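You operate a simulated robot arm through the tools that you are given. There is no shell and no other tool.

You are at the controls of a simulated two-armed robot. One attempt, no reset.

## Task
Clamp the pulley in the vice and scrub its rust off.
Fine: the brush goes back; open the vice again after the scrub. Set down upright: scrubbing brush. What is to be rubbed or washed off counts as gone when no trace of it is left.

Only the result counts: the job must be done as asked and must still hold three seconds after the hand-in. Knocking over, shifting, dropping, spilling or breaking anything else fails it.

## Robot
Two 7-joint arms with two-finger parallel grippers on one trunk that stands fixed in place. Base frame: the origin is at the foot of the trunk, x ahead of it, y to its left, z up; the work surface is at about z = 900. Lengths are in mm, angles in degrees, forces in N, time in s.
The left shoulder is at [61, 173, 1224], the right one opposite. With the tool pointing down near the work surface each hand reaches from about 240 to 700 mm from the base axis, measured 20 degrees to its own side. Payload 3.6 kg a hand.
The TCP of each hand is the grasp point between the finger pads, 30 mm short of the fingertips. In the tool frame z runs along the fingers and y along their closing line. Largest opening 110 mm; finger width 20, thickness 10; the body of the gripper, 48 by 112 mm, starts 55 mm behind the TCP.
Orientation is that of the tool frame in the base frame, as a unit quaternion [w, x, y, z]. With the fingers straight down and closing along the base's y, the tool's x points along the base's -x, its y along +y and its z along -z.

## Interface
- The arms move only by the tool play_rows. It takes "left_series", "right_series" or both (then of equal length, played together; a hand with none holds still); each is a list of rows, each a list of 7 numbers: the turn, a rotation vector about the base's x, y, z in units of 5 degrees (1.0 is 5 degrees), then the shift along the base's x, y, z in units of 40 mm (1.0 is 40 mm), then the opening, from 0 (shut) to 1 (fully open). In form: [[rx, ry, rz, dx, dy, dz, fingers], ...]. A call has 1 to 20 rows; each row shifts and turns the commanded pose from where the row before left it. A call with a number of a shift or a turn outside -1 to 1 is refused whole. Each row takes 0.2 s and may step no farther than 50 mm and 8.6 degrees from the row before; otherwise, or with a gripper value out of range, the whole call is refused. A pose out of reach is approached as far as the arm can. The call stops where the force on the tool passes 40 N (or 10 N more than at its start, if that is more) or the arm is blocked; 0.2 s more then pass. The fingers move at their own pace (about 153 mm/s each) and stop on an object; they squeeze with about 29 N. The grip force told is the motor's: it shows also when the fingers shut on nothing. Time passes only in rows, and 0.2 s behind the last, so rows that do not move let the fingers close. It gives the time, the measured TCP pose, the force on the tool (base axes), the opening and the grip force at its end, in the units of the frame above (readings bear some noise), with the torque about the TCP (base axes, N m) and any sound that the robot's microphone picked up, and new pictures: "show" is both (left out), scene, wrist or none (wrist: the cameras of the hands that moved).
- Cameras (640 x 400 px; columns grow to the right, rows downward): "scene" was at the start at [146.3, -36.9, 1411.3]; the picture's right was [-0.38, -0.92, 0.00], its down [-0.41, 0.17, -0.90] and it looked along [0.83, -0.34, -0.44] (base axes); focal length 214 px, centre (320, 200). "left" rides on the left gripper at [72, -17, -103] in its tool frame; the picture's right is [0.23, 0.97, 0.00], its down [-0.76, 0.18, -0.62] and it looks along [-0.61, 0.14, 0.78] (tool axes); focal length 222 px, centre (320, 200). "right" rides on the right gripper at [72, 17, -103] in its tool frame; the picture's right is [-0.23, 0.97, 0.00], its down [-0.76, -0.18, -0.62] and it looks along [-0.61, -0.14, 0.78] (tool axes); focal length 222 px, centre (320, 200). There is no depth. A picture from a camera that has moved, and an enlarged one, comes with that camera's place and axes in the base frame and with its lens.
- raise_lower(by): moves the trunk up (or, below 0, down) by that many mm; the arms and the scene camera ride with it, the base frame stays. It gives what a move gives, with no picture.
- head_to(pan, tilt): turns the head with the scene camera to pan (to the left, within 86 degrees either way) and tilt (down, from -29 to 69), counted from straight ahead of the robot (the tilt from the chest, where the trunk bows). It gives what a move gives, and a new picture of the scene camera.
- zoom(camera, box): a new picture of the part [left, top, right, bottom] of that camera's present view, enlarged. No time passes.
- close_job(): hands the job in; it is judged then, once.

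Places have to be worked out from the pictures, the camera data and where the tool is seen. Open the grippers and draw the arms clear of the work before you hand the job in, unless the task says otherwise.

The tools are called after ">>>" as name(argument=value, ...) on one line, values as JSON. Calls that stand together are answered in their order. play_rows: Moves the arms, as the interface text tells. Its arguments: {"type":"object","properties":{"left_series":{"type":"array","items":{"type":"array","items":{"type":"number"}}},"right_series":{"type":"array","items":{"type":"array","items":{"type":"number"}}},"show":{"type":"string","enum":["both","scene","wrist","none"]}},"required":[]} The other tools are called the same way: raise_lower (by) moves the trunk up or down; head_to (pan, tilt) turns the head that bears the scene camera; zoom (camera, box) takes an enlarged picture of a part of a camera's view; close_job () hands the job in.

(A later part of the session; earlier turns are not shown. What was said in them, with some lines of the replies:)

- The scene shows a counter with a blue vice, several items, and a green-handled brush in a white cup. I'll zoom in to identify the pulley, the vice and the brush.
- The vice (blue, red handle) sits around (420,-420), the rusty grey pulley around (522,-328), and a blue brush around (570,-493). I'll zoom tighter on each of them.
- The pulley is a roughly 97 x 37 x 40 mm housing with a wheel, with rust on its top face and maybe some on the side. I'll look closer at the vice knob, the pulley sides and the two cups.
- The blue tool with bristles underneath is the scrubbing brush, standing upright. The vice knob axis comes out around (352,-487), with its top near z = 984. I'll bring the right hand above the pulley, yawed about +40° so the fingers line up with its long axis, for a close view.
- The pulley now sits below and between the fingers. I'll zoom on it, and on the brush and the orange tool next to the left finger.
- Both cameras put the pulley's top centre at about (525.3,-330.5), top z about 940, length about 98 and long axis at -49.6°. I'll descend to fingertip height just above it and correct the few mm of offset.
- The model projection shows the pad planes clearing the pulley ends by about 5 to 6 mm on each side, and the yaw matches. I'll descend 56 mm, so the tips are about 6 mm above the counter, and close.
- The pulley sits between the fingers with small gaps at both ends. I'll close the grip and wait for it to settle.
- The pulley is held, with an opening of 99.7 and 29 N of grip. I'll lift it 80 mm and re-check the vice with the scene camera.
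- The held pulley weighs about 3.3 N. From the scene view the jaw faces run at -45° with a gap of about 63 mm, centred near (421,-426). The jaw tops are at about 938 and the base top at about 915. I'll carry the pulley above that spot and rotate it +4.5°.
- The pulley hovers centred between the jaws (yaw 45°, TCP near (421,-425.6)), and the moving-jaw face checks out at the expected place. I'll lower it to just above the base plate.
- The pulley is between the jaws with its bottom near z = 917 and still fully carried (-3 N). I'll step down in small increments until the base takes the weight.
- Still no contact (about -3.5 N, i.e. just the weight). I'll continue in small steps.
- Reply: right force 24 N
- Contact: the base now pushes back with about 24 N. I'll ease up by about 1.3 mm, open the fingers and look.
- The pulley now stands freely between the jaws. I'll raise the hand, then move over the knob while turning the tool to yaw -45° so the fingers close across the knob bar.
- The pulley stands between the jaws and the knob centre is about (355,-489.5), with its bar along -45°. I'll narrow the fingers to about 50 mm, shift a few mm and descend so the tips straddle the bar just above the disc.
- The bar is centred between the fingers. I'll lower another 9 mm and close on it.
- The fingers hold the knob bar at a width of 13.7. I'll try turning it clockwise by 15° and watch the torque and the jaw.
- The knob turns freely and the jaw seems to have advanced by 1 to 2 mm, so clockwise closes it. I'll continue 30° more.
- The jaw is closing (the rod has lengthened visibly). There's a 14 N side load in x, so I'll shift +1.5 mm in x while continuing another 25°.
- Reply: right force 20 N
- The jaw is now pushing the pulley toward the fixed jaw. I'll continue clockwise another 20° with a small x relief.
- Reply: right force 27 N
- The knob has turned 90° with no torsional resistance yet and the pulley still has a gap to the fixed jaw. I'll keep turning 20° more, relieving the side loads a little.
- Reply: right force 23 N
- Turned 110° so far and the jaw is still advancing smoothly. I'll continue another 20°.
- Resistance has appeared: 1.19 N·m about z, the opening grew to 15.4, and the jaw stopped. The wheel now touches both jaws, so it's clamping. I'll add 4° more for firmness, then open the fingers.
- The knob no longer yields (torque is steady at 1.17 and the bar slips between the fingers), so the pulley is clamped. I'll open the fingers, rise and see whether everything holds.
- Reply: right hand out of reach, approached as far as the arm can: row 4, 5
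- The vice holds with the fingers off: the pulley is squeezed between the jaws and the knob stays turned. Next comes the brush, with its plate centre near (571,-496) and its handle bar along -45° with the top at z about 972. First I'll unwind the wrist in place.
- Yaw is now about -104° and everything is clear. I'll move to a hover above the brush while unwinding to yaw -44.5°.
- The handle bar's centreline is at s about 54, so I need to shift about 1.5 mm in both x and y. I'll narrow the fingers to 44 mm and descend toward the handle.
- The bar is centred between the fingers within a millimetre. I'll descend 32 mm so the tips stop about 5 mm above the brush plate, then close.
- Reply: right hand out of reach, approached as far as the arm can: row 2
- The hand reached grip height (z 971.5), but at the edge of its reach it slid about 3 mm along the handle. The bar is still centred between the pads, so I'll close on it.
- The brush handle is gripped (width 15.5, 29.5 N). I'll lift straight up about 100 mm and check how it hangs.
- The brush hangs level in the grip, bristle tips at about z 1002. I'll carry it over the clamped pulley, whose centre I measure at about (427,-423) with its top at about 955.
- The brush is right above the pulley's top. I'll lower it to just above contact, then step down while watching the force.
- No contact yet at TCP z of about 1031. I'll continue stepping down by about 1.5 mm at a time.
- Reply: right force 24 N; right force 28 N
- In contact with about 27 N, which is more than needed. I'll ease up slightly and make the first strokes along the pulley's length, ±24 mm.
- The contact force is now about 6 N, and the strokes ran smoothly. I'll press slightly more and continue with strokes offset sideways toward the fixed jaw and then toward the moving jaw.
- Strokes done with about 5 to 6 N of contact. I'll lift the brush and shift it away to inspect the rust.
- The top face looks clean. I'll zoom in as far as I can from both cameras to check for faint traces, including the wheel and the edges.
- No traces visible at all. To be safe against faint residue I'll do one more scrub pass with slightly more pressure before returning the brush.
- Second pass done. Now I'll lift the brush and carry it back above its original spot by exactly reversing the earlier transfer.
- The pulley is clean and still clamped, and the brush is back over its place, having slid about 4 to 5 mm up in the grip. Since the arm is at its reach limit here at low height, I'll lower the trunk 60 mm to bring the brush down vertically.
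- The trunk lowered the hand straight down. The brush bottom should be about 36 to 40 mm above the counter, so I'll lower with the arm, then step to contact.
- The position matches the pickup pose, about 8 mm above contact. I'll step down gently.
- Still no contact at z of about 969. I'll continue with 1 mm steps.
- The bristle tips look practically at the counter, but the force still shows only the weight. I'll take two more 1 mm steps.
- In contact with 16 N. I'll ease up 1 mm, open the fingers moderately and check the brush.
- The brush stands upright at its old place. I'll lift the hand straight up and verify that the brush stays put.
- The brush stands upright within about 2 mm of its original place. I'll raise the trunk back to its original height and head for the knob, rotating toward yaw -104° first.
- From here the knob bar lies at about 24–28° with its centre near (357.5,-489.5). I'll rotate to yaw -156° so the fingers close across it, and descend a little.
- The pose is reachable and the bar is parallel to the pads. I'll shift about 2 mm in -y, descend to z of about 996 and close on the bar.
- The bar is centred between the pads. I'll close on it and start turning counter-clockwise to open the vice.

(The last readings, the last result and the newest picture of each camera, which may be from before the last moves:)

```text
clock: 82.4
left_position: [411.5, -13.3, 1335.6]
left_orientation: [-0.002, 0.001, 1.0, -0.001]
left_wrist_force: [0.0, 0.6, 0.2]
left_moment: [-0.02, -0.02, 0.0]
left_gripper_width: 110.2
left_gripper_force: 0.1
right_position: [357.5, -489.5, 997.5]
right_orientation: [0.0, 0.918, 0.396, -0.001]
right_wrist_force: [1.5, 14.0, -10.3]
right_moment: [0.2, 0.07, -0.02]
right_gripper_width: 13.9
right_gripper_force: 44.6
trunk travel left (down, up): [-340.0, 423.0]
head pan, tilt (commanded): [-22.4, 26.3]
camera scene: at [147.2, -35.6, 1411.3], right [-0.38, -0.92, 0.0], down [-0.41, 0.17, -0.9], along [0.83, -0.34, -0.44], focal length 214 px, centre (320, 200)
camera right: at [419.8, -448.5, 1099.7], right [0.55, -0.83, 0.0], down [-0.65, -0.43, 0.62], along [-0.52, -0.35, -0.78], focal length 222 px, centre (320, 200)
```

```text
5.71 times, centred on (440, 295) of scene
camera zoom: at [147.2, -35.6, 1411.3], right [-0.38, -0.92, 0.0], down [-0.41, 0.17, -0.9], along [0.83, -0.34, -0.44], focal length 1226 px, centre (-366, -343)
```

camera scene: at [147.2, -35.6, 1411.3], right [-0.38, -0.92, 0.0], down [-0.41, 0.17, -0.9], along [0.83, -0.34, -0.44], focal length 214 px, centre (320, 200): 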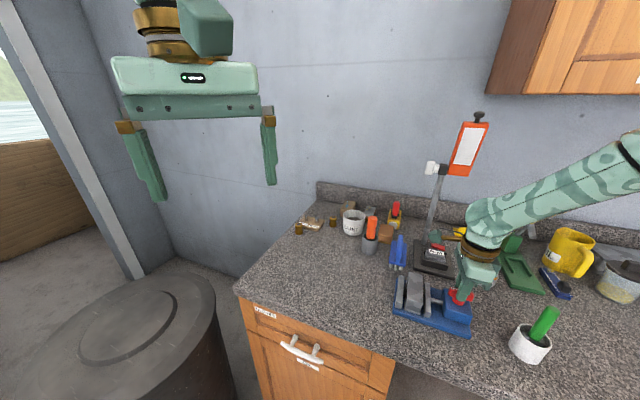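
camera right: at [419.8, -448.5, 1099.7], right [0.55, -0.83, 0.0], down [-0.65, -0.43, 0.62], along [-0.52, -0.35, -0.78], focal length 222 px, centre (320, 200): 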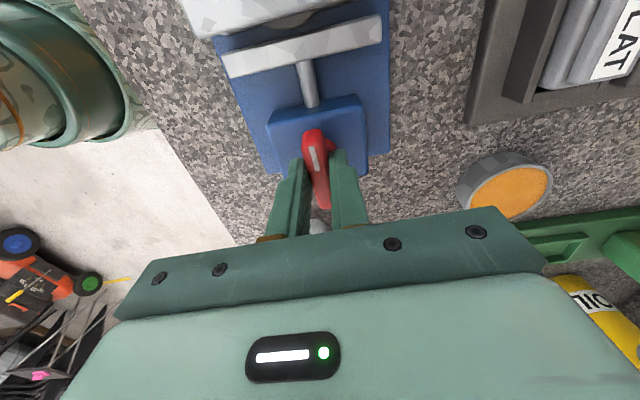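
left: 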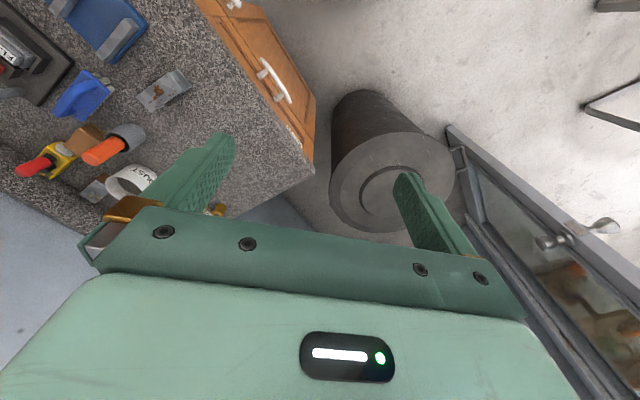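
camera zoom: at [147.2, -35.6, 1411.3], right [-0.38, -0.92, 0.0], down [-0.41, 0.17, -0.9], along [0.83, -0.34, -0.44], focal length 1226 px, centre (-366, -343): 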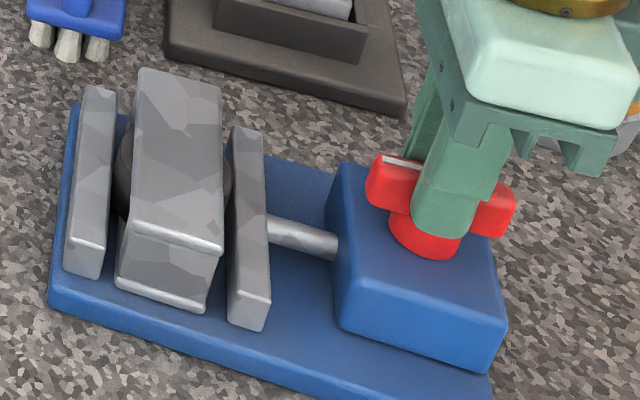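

The jaw is retracting and the pulley stays put. There's a 14 N side load in y, so I'll relieve it by about 1.5 mm and continue turning 45°.

>>> play_rows(right_series=[[0, 0, 1, 0, 0.03, -0.01, 0.0], [0, 0, 1, 0, 0.01, 0, 0.0], [0, 0, 1, 0, 0, 0, 0.0], [0, 0, 1, 0, 0, 0, 0.0], [0, 0, 1, 0, 0, 0, 0.0], [0, 0, 0, 0, 0, 0, 0.0]], show="none")

>>> play_rows(right_series=[[0, 0, 1, 0, 0, 0, 0.0], [0, 0, 1, 0, 0, 0, 0.0], [0, 0, 1, 0, 0, 0, 0.0], [0, 0, 1, 0, 0, 0, 0.0], [0, 0, 0, 0, 0, 0, 0.0]], show="scene")

>>> zoom(camera="scene", box=[390, 260, 490, 330])

```text
clock: 83.8
left_position: [412.6, -15.7, 1334.8]
left_orientation: [0.0, -0.001, 1.0, 0.0]
left_wrist_force: [-0.1, -0.2, 0.0]
left_moment: [-0.01, -0.01, -0.02]
left_gripper_width: 110.2
left_gripper_force: 0.1
right_position: [357.8, -489.1, 998.2]
right_orientation: [0.001, 0.811, 0.585, 0.0]
right_wrist_force: [-1.0, 5.8, -8.6]
right_moment: [-0.39, 0.18, -0.03]
right_gripper_width: 13.6
right_gripper_force: 45.3
trunk travel left (down, up): [-340.0, 423.0]
head pan, tilt (commanded): [-22.4, 26.3]
```

```text
clock: 85.0
left_position: [411.3, -14.7, 1335.0]
left_orientation: [0.0, 0.0, 1.0, -0.001]
left_wrist_force: [-0.1, 0.7, -0.5]
left_moment: [-0.03, 0.02, -0.02]
left_gripper_width: 109.8
left_gripper_force: 0.1
right_position: [358.2, -489.0, 996.6]
right_orientation: [-0.001, 0.697, 0.717, 0.0]
right_wrist_force: [-8.5, 10.4, -15.0]
right_moment: [-0.51, 0.06, -0.02]
right_gripper_width: 13.6
right_gripper_force: 44.9
trunk travel left (down, up): [-340.0, 423.0]
head pan, tilt (commanded): [-22.4, 26.3]
camera scene: at [145.9, -36.4, 1411.3], right [-0.38, -0.92, 0.0], down [-0.41, 0.17, -0.9], along [0.83, -0.34, -0.44], focal length 214 px, centre (320, 200)
```

scene: 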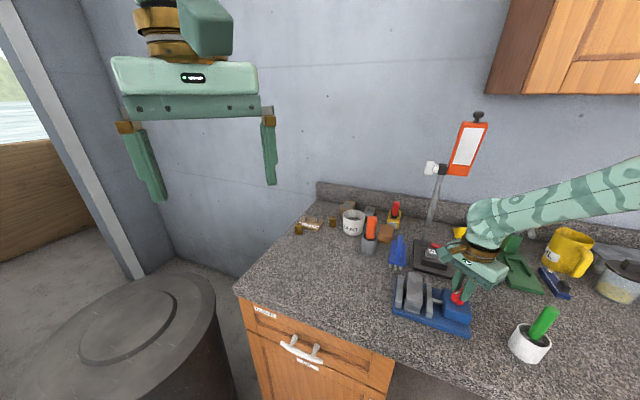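

```text
5.71 times, centred on (440, 295) of scene
camera zoom: at [145.9, -36.4, 1411.3], right [-0.38, -0.92, 0.0], down [-0.41, 0.17, -0.9], along [0.83, -0.34, -0.44], focal length 1226 px, centre (-366, -343)
```

zoom: 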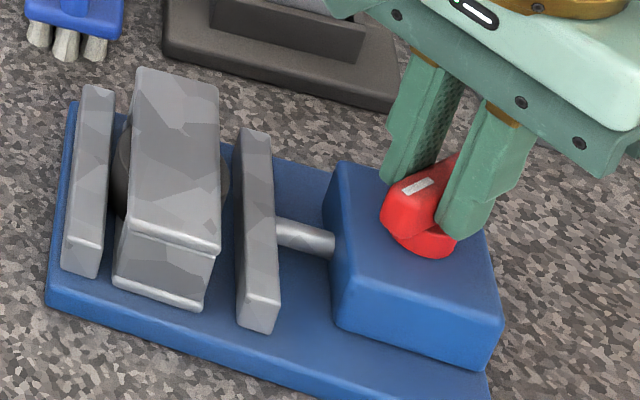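

The jaw has opened clearly away from the pulley. I'll finish turning the remaining 43° back to the original open position.

>>> play_rows(right_series=[[0, 0, 1, -0.02, 0.02, -0.02, 0.0], [0, 0, 1, 0, 0, 0, 0.0], [0, 0, 1, 0, 0, 0, 0.0], [0, 0, 1, 0, 0, 0, 0.0], [0, 0, 1, 0, 0, 0, 0.0], [0, 0, 0, 0, 0, 0, 0.0]], show="none")

>>> play_rows(right_series=[[0, 0, 1, 0, 0, 0, 0.0], [0, 0, 1, 0, 0, 0, 0.0], [0, 0, 1, 0, 0, 0, 0.0], [0, 0, 0, 0, 0, 0, 0.0]], show="both")

>>> zoom(camera="scene", box=[390, 260, 490, 330])

```text
clock: 86.4
left_position: [410.1, -15.3, 1335.9]
left_orientation: [0.0, 0.0, 1.0, -0.001]
left_wrist_force: [-0.6, -0.2, 0.3]
left_moment: [-0.01, -0.01, 0.0]
left_gripper_width: 110.1
left_gripper_force: 0.0
right_position: [355.8, -488.7, 998.4]
right_orientation: [0.002, 0.525, 0.851, -0.002]
right_wrist_force: [-9.8, -1.2, -3.3]
right_moment: [-1.2, -0.32, -0.02]
right_gripper_width: 13.7
right_gripper_force: 45.2
trunk travel left (down, up): [-340.0, 423.0]
head pan, tilt (commanded): [-22.4, 26.3]
```

```text
clock: 87.4
left_position: [408.3, -15.8, 1336.1]
left_orientation: [0.001, 0.0, 1.0, -0.001]
left_wrist_force: [-0.4, -0.7, 0.2]
left_moment: [0.0, -0.01, 0.03]
left_gripper_width: 110.0
left_gripper_force: 0.1
right_position: [355.2, -490.1, 998.2]
right_orientation: [0.001, 0.41, 0.912, -0.001]
right_wrist_force: [-11.7, -8.6, 16.9]
right_moment: [0.69, 1.27, -0.02]
right_gripper_width: 13.6
right_gripper_force: 44.8
trunk travel left (down, up): [-340.0, 423.0]
head pan, tilt (commanded): [-22.4, 26.3]
camera scene: at [143.5, -37.0, 1411.8], right [-0.38, -0.92, 0.0], down [-0.41, 0.17, -0.9], along [0.83, -0.34, -0.44], focal length 214 px, centre (320, 200)
camera right: at [318.6, -424.1, 1099.7], right [0.88, 0.48, 0.0], down [0.37, -0.69, 0.63], along [0.3, -0.55, -0.78], focal length 222 px, centre (320, 200)
```

scene: 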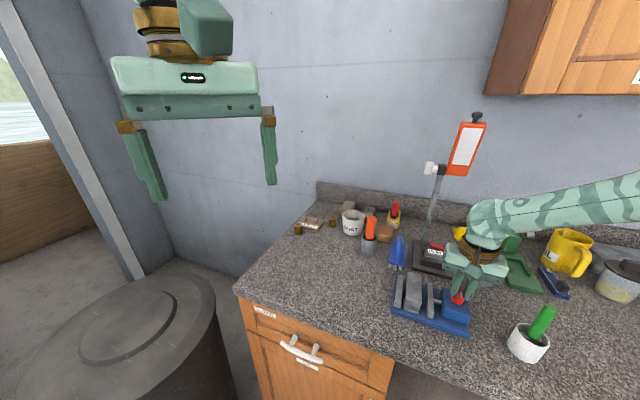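
right: 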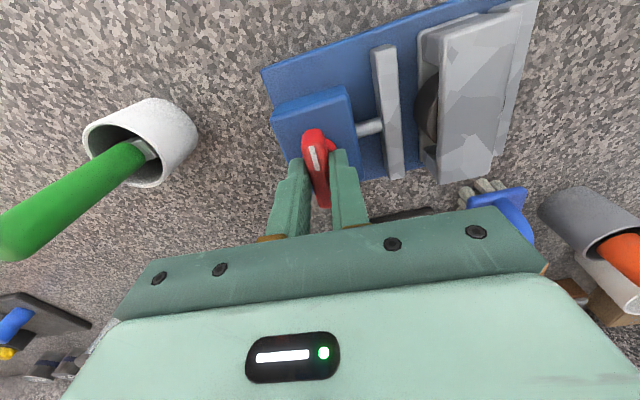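

```text
5.71 times, centred on (440, 295) of scene
camera zoom: at [143.5, -37.0, 1411.8], right [-0.38, -0.92, 0.0], down [-0.41, 0.17, -0.9], along [0.83, -0.34, -0.44], focal length 1226 px, centre (-366, -343)
```

zoom: 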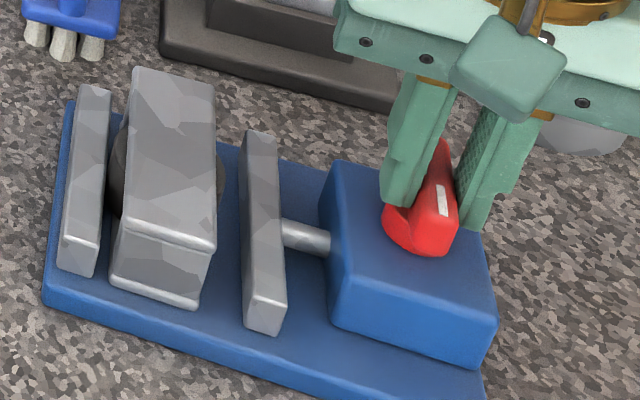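

The knob is nearly back to its starting angle (yaw -48°). I'll turn the last ~4°, easing the side loads.

>>> play_rows(right_series=[[0, 0, 0.5, -0.02, -0.02, 0.02, 0.0], [0, 0, 0.4, 0, 0, 0, 0.0], [0, 0, 0, 0, 0, 0, 0.0]], show="scene")

>>> zoom(camera="scene", box=[390, 260, 490, 330])

```text
clock: 88.2
left_position: [410.8, -15.8, 1336.3]
left_orientation: [0.0, 0.0, 1.0, 0.0]
left_wrist_force: [0.0, 0.0, 0.7]
left_moment: [0.0, -0.02, 0.01]
left_gripper_width: 109.9
left_gripper_force: 0.1
right_position: [355.0, -490.3, 998.7]
right_orientation: [0.001, 0.374, 0.927, 0.0]
right_wrist_force: [-4.0, -4.0, 4.4]
right_moment: [-0.5, 0.24, -1.09]
right_gripper_width: 13.9
right_gripper_force: 44.6
trunk travel left (down, up): [-340.0, 423.0]
head pan, tilt (commanded): [-22.4, 26.3]
camera scene: at [145.4, -37.0, 1411.4], right [-0.38, -0.92, 0.0], down [-0.41, 0.17, -0.9], along [0.83, -0.34, -0.44], focal length 214 px, centre (320, 200)
```

scene: 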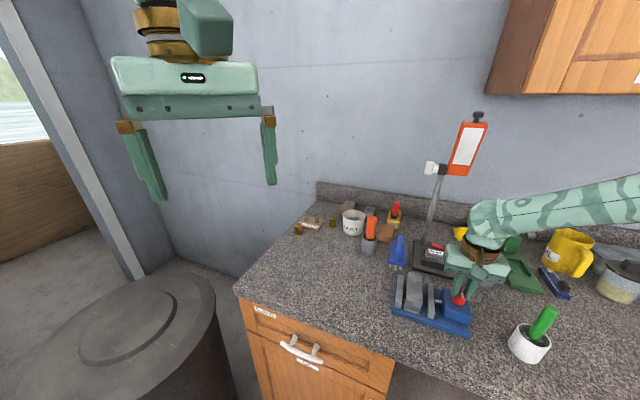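

```text
5.71 times, centred on (440, 295) of scene
camera zoom: at [145.4, -37.0, 1411.4], right [-0.38, -0.92, 0.0], down [-0.41, 0.17, -0.9], along [0.83, -0.34, -0.44], focal length 1226 px, centre (-366, -343)
```

zoom: 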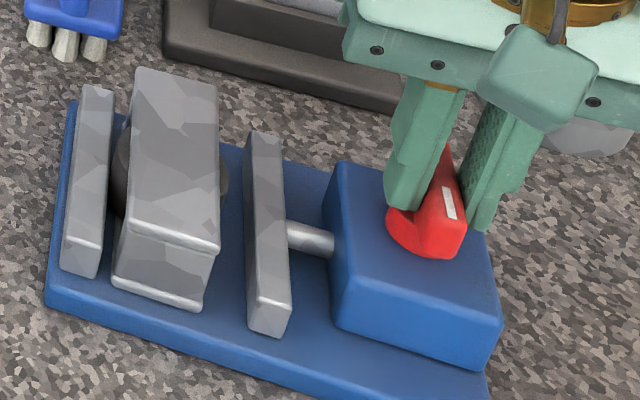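

The knob has reached its open stop (-1.09 N·m) and the jaw is fully retracted. I'll release the knob and raise the hand straight up.

>>> play_rows(right_series=[[0, 0, 0, 0, 0, 0, 0.45], [0, 0, 0, 0, 0, 0, 0.45], [0, 0, 0, 0, 0, 0.4, 0.45], [0, 0, 0, 0, 0, 0.8, 0.45], [0, 0, 0, 0, 0, 1, 0.45], [0, 0, 0, 0, 0, 1, 0.45], [0, 0, 0, 0, 0, 1, 0.7], [0, 0, 0.5, 0, 0, 0.8, 1], [0, 0, 1, 0, 0.2, 0.5, 1], [0, 0, 1, 0, 0.3, 0, 1], [0, 0, 1, 0, 0.3, 0, 1], [0, 0, 1, 0, 0.3, 0, 1], [0, 0, 0, 0, 0, 0, 1]], show="both")

>>> zoom(camera="scene", box=[380, 220, 500, 340])

>>> zoom(camera="scene", box=[400, 268, 440, 310])

```text
clock: 91.0
left_position: [412.0, -14.9, 1335.8]
left_orientation: [0.0, 0.0, 1.0, 0.0]
left_wrist_force: [-1.1, 0.1, -0.3]
left_moment: [-0.02, 0.0, 0.0]
left_gripper_width: 110.0
left_gripper_force: 0.0
right_position: [356.3, -445.5, 1218.7]
right_orientation: [-0.001, 0.186, 0.983, 0.0]
right_wrist_force: [-0.4, -0.1, -0.6]
right_moment: [-0.01, -0.04, -0.06]
right_gripper_width: 110.0
right_gripper_force: 0.1
trunk travel left (down, up): [-340.0, 423.0]
head pan, tilt (commanded): [-22.4, 26.3]
camera scene: at [146.3, -37.0, 1411.3], right [-0.38, -0.92, 0.0], down [-0.41, 0.17, -0.9], along [0.83, -0.34, -0.44], focal length 214 px, centre (320, 200)
camera right: at [293.2, -403.0, 1320.6], right [0.57, 0.82, 0.0], down [0.64, -0.44, 0.62], along [0.51, -0.35, -0.78], focal length 222 px, centre (320, 200)
```

scene: 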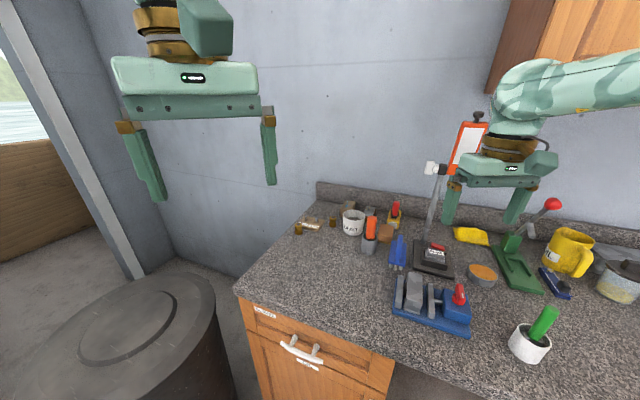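
right: 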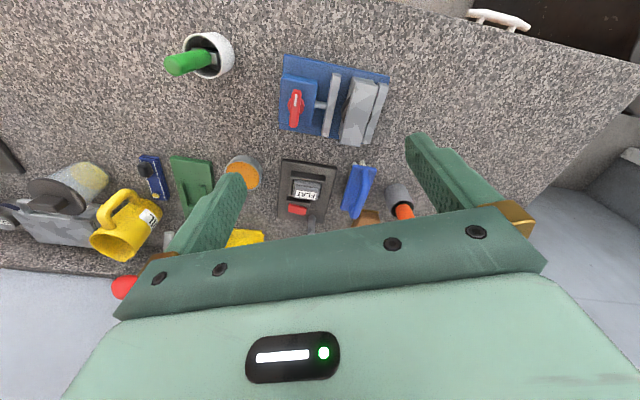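

```text
3.33 times, centred on (440, 280) of scene
camera zoom: at [146.3, -37.0, 1411.3], right [-0.38, -0.92, 0.0], down [-0.41, 0.17, -0.9], along [0.83, -0.34, -0.44], focal length 715 px, centre (-80, -67)
```

zoom: 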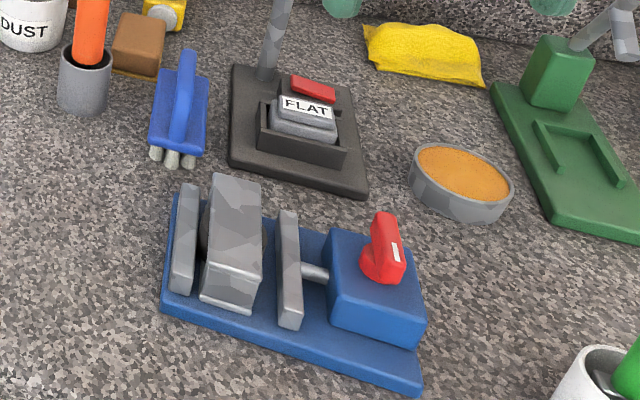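

```text
9.52 times, centred on (420, 289) of scene
camera zoom: at [146.3, -37.0, 1411.3], right [-0.38, -0.92, 0.0], down [-0.41, 0.17, -0.9], along [0.83, -0.34, -0.44], focal length 2043 px, centre (-632, -648)
```

zoom: 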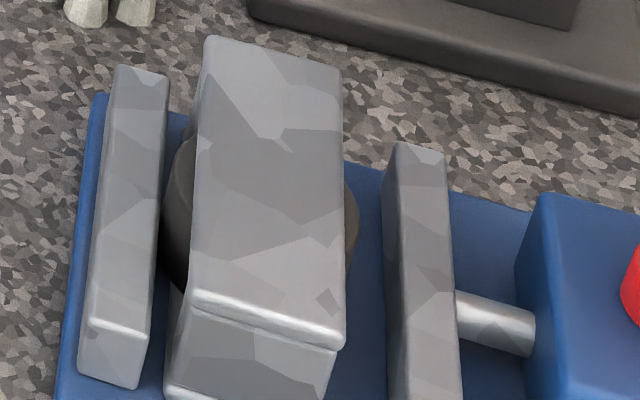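

The vice is open, the pulley is clean, and the brush is upright in its place. One last close look from the right camera at the pulley's other side and the brush.

>>> zoom(camera="right", box=[320, 60, 400, 160])

>>> zoom(camera="right", box=[320, 140, 420, 230])

>>> zoom(camera="scene", box=[380, 225, 420, 275])

```text
4.00 times, centred on (360, 110) of right
camera zoom: at [293.2, -403.0, 1320.6], right [0.57, 0.82, 0.0], down [0.64, -0.44, 0.62], along [0.51, -0.35, -0.78], focal length 888 px, centre (160, 560)
```

zoom: 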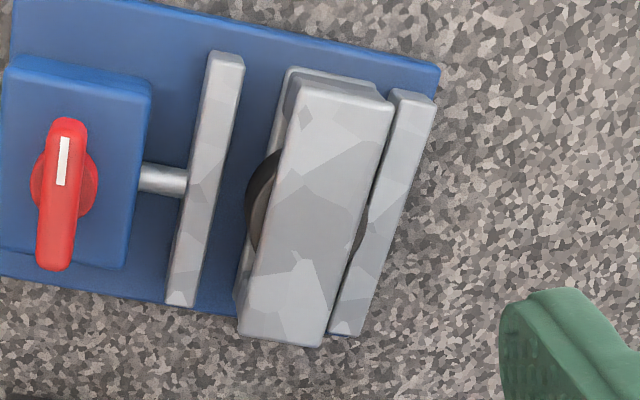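

```text
4.44 times, centred on (370, 185) of right
camera zoom: at [293.2, -403.0, 1320.6], right [0.57, 0.82, 0.0], down [0.64, -0.44, 0.62], along [0.51, -0.35, -0.78], focal length 987 px, centre (98, 267)
```

zoom: 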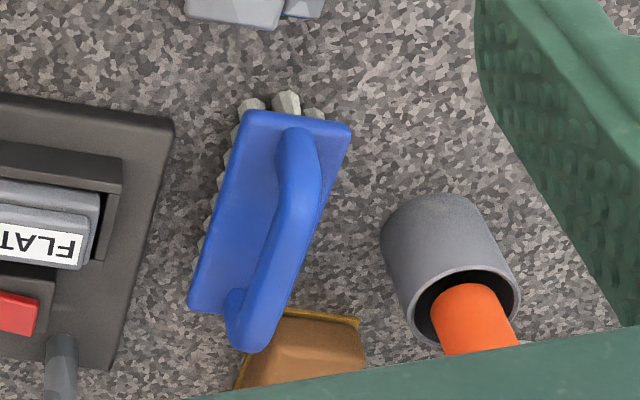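

```text
8.00 times, centred on (400, 250) of scene
camera zoom: at [146.3, -37.0, 1411.3], right [-0.38, -0.92, 0.0], down [-0.41, 0.17, -0.9], along [0.83, -0.34, -0.44], focal length 1716 px, centre (-320, -200)
```

zoom: 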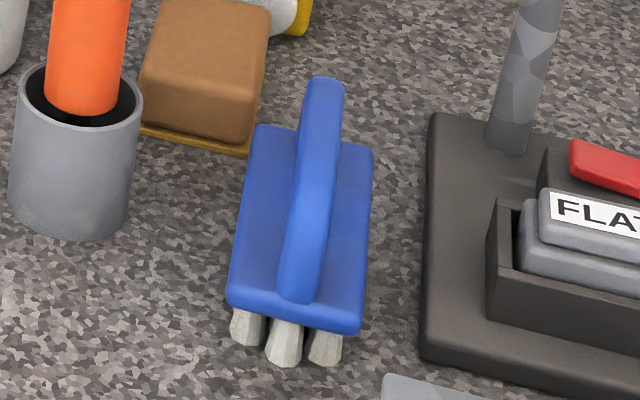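

The brush sits at its original pose in an identical view, the pulley shows no rust, the vice is open at its stop, and both grippers are open and clear. I'm handing the job in.

>>> close_job()

```text
The job is handed in.
```

I clamped the pulley in the vice, scrubbed the rust off, opened the vice again and put the brush back. The job is handed in, and no verdict has come back yet.

- **Pulley:** the close-up views of its top and visible sides show no rust left. I made a second scrub pass in case of faint residue. It is still standing between the open jaws, since the task didn't say where to leave it.
- **Vice:** it is back at its open stop, with the knob at its starting angle.
- **Brush:** it stands upright within about 2 mm of where it started.
- **Everything else:** I saw nothing knocked over or moved. Both grippers are open and clear of the work.
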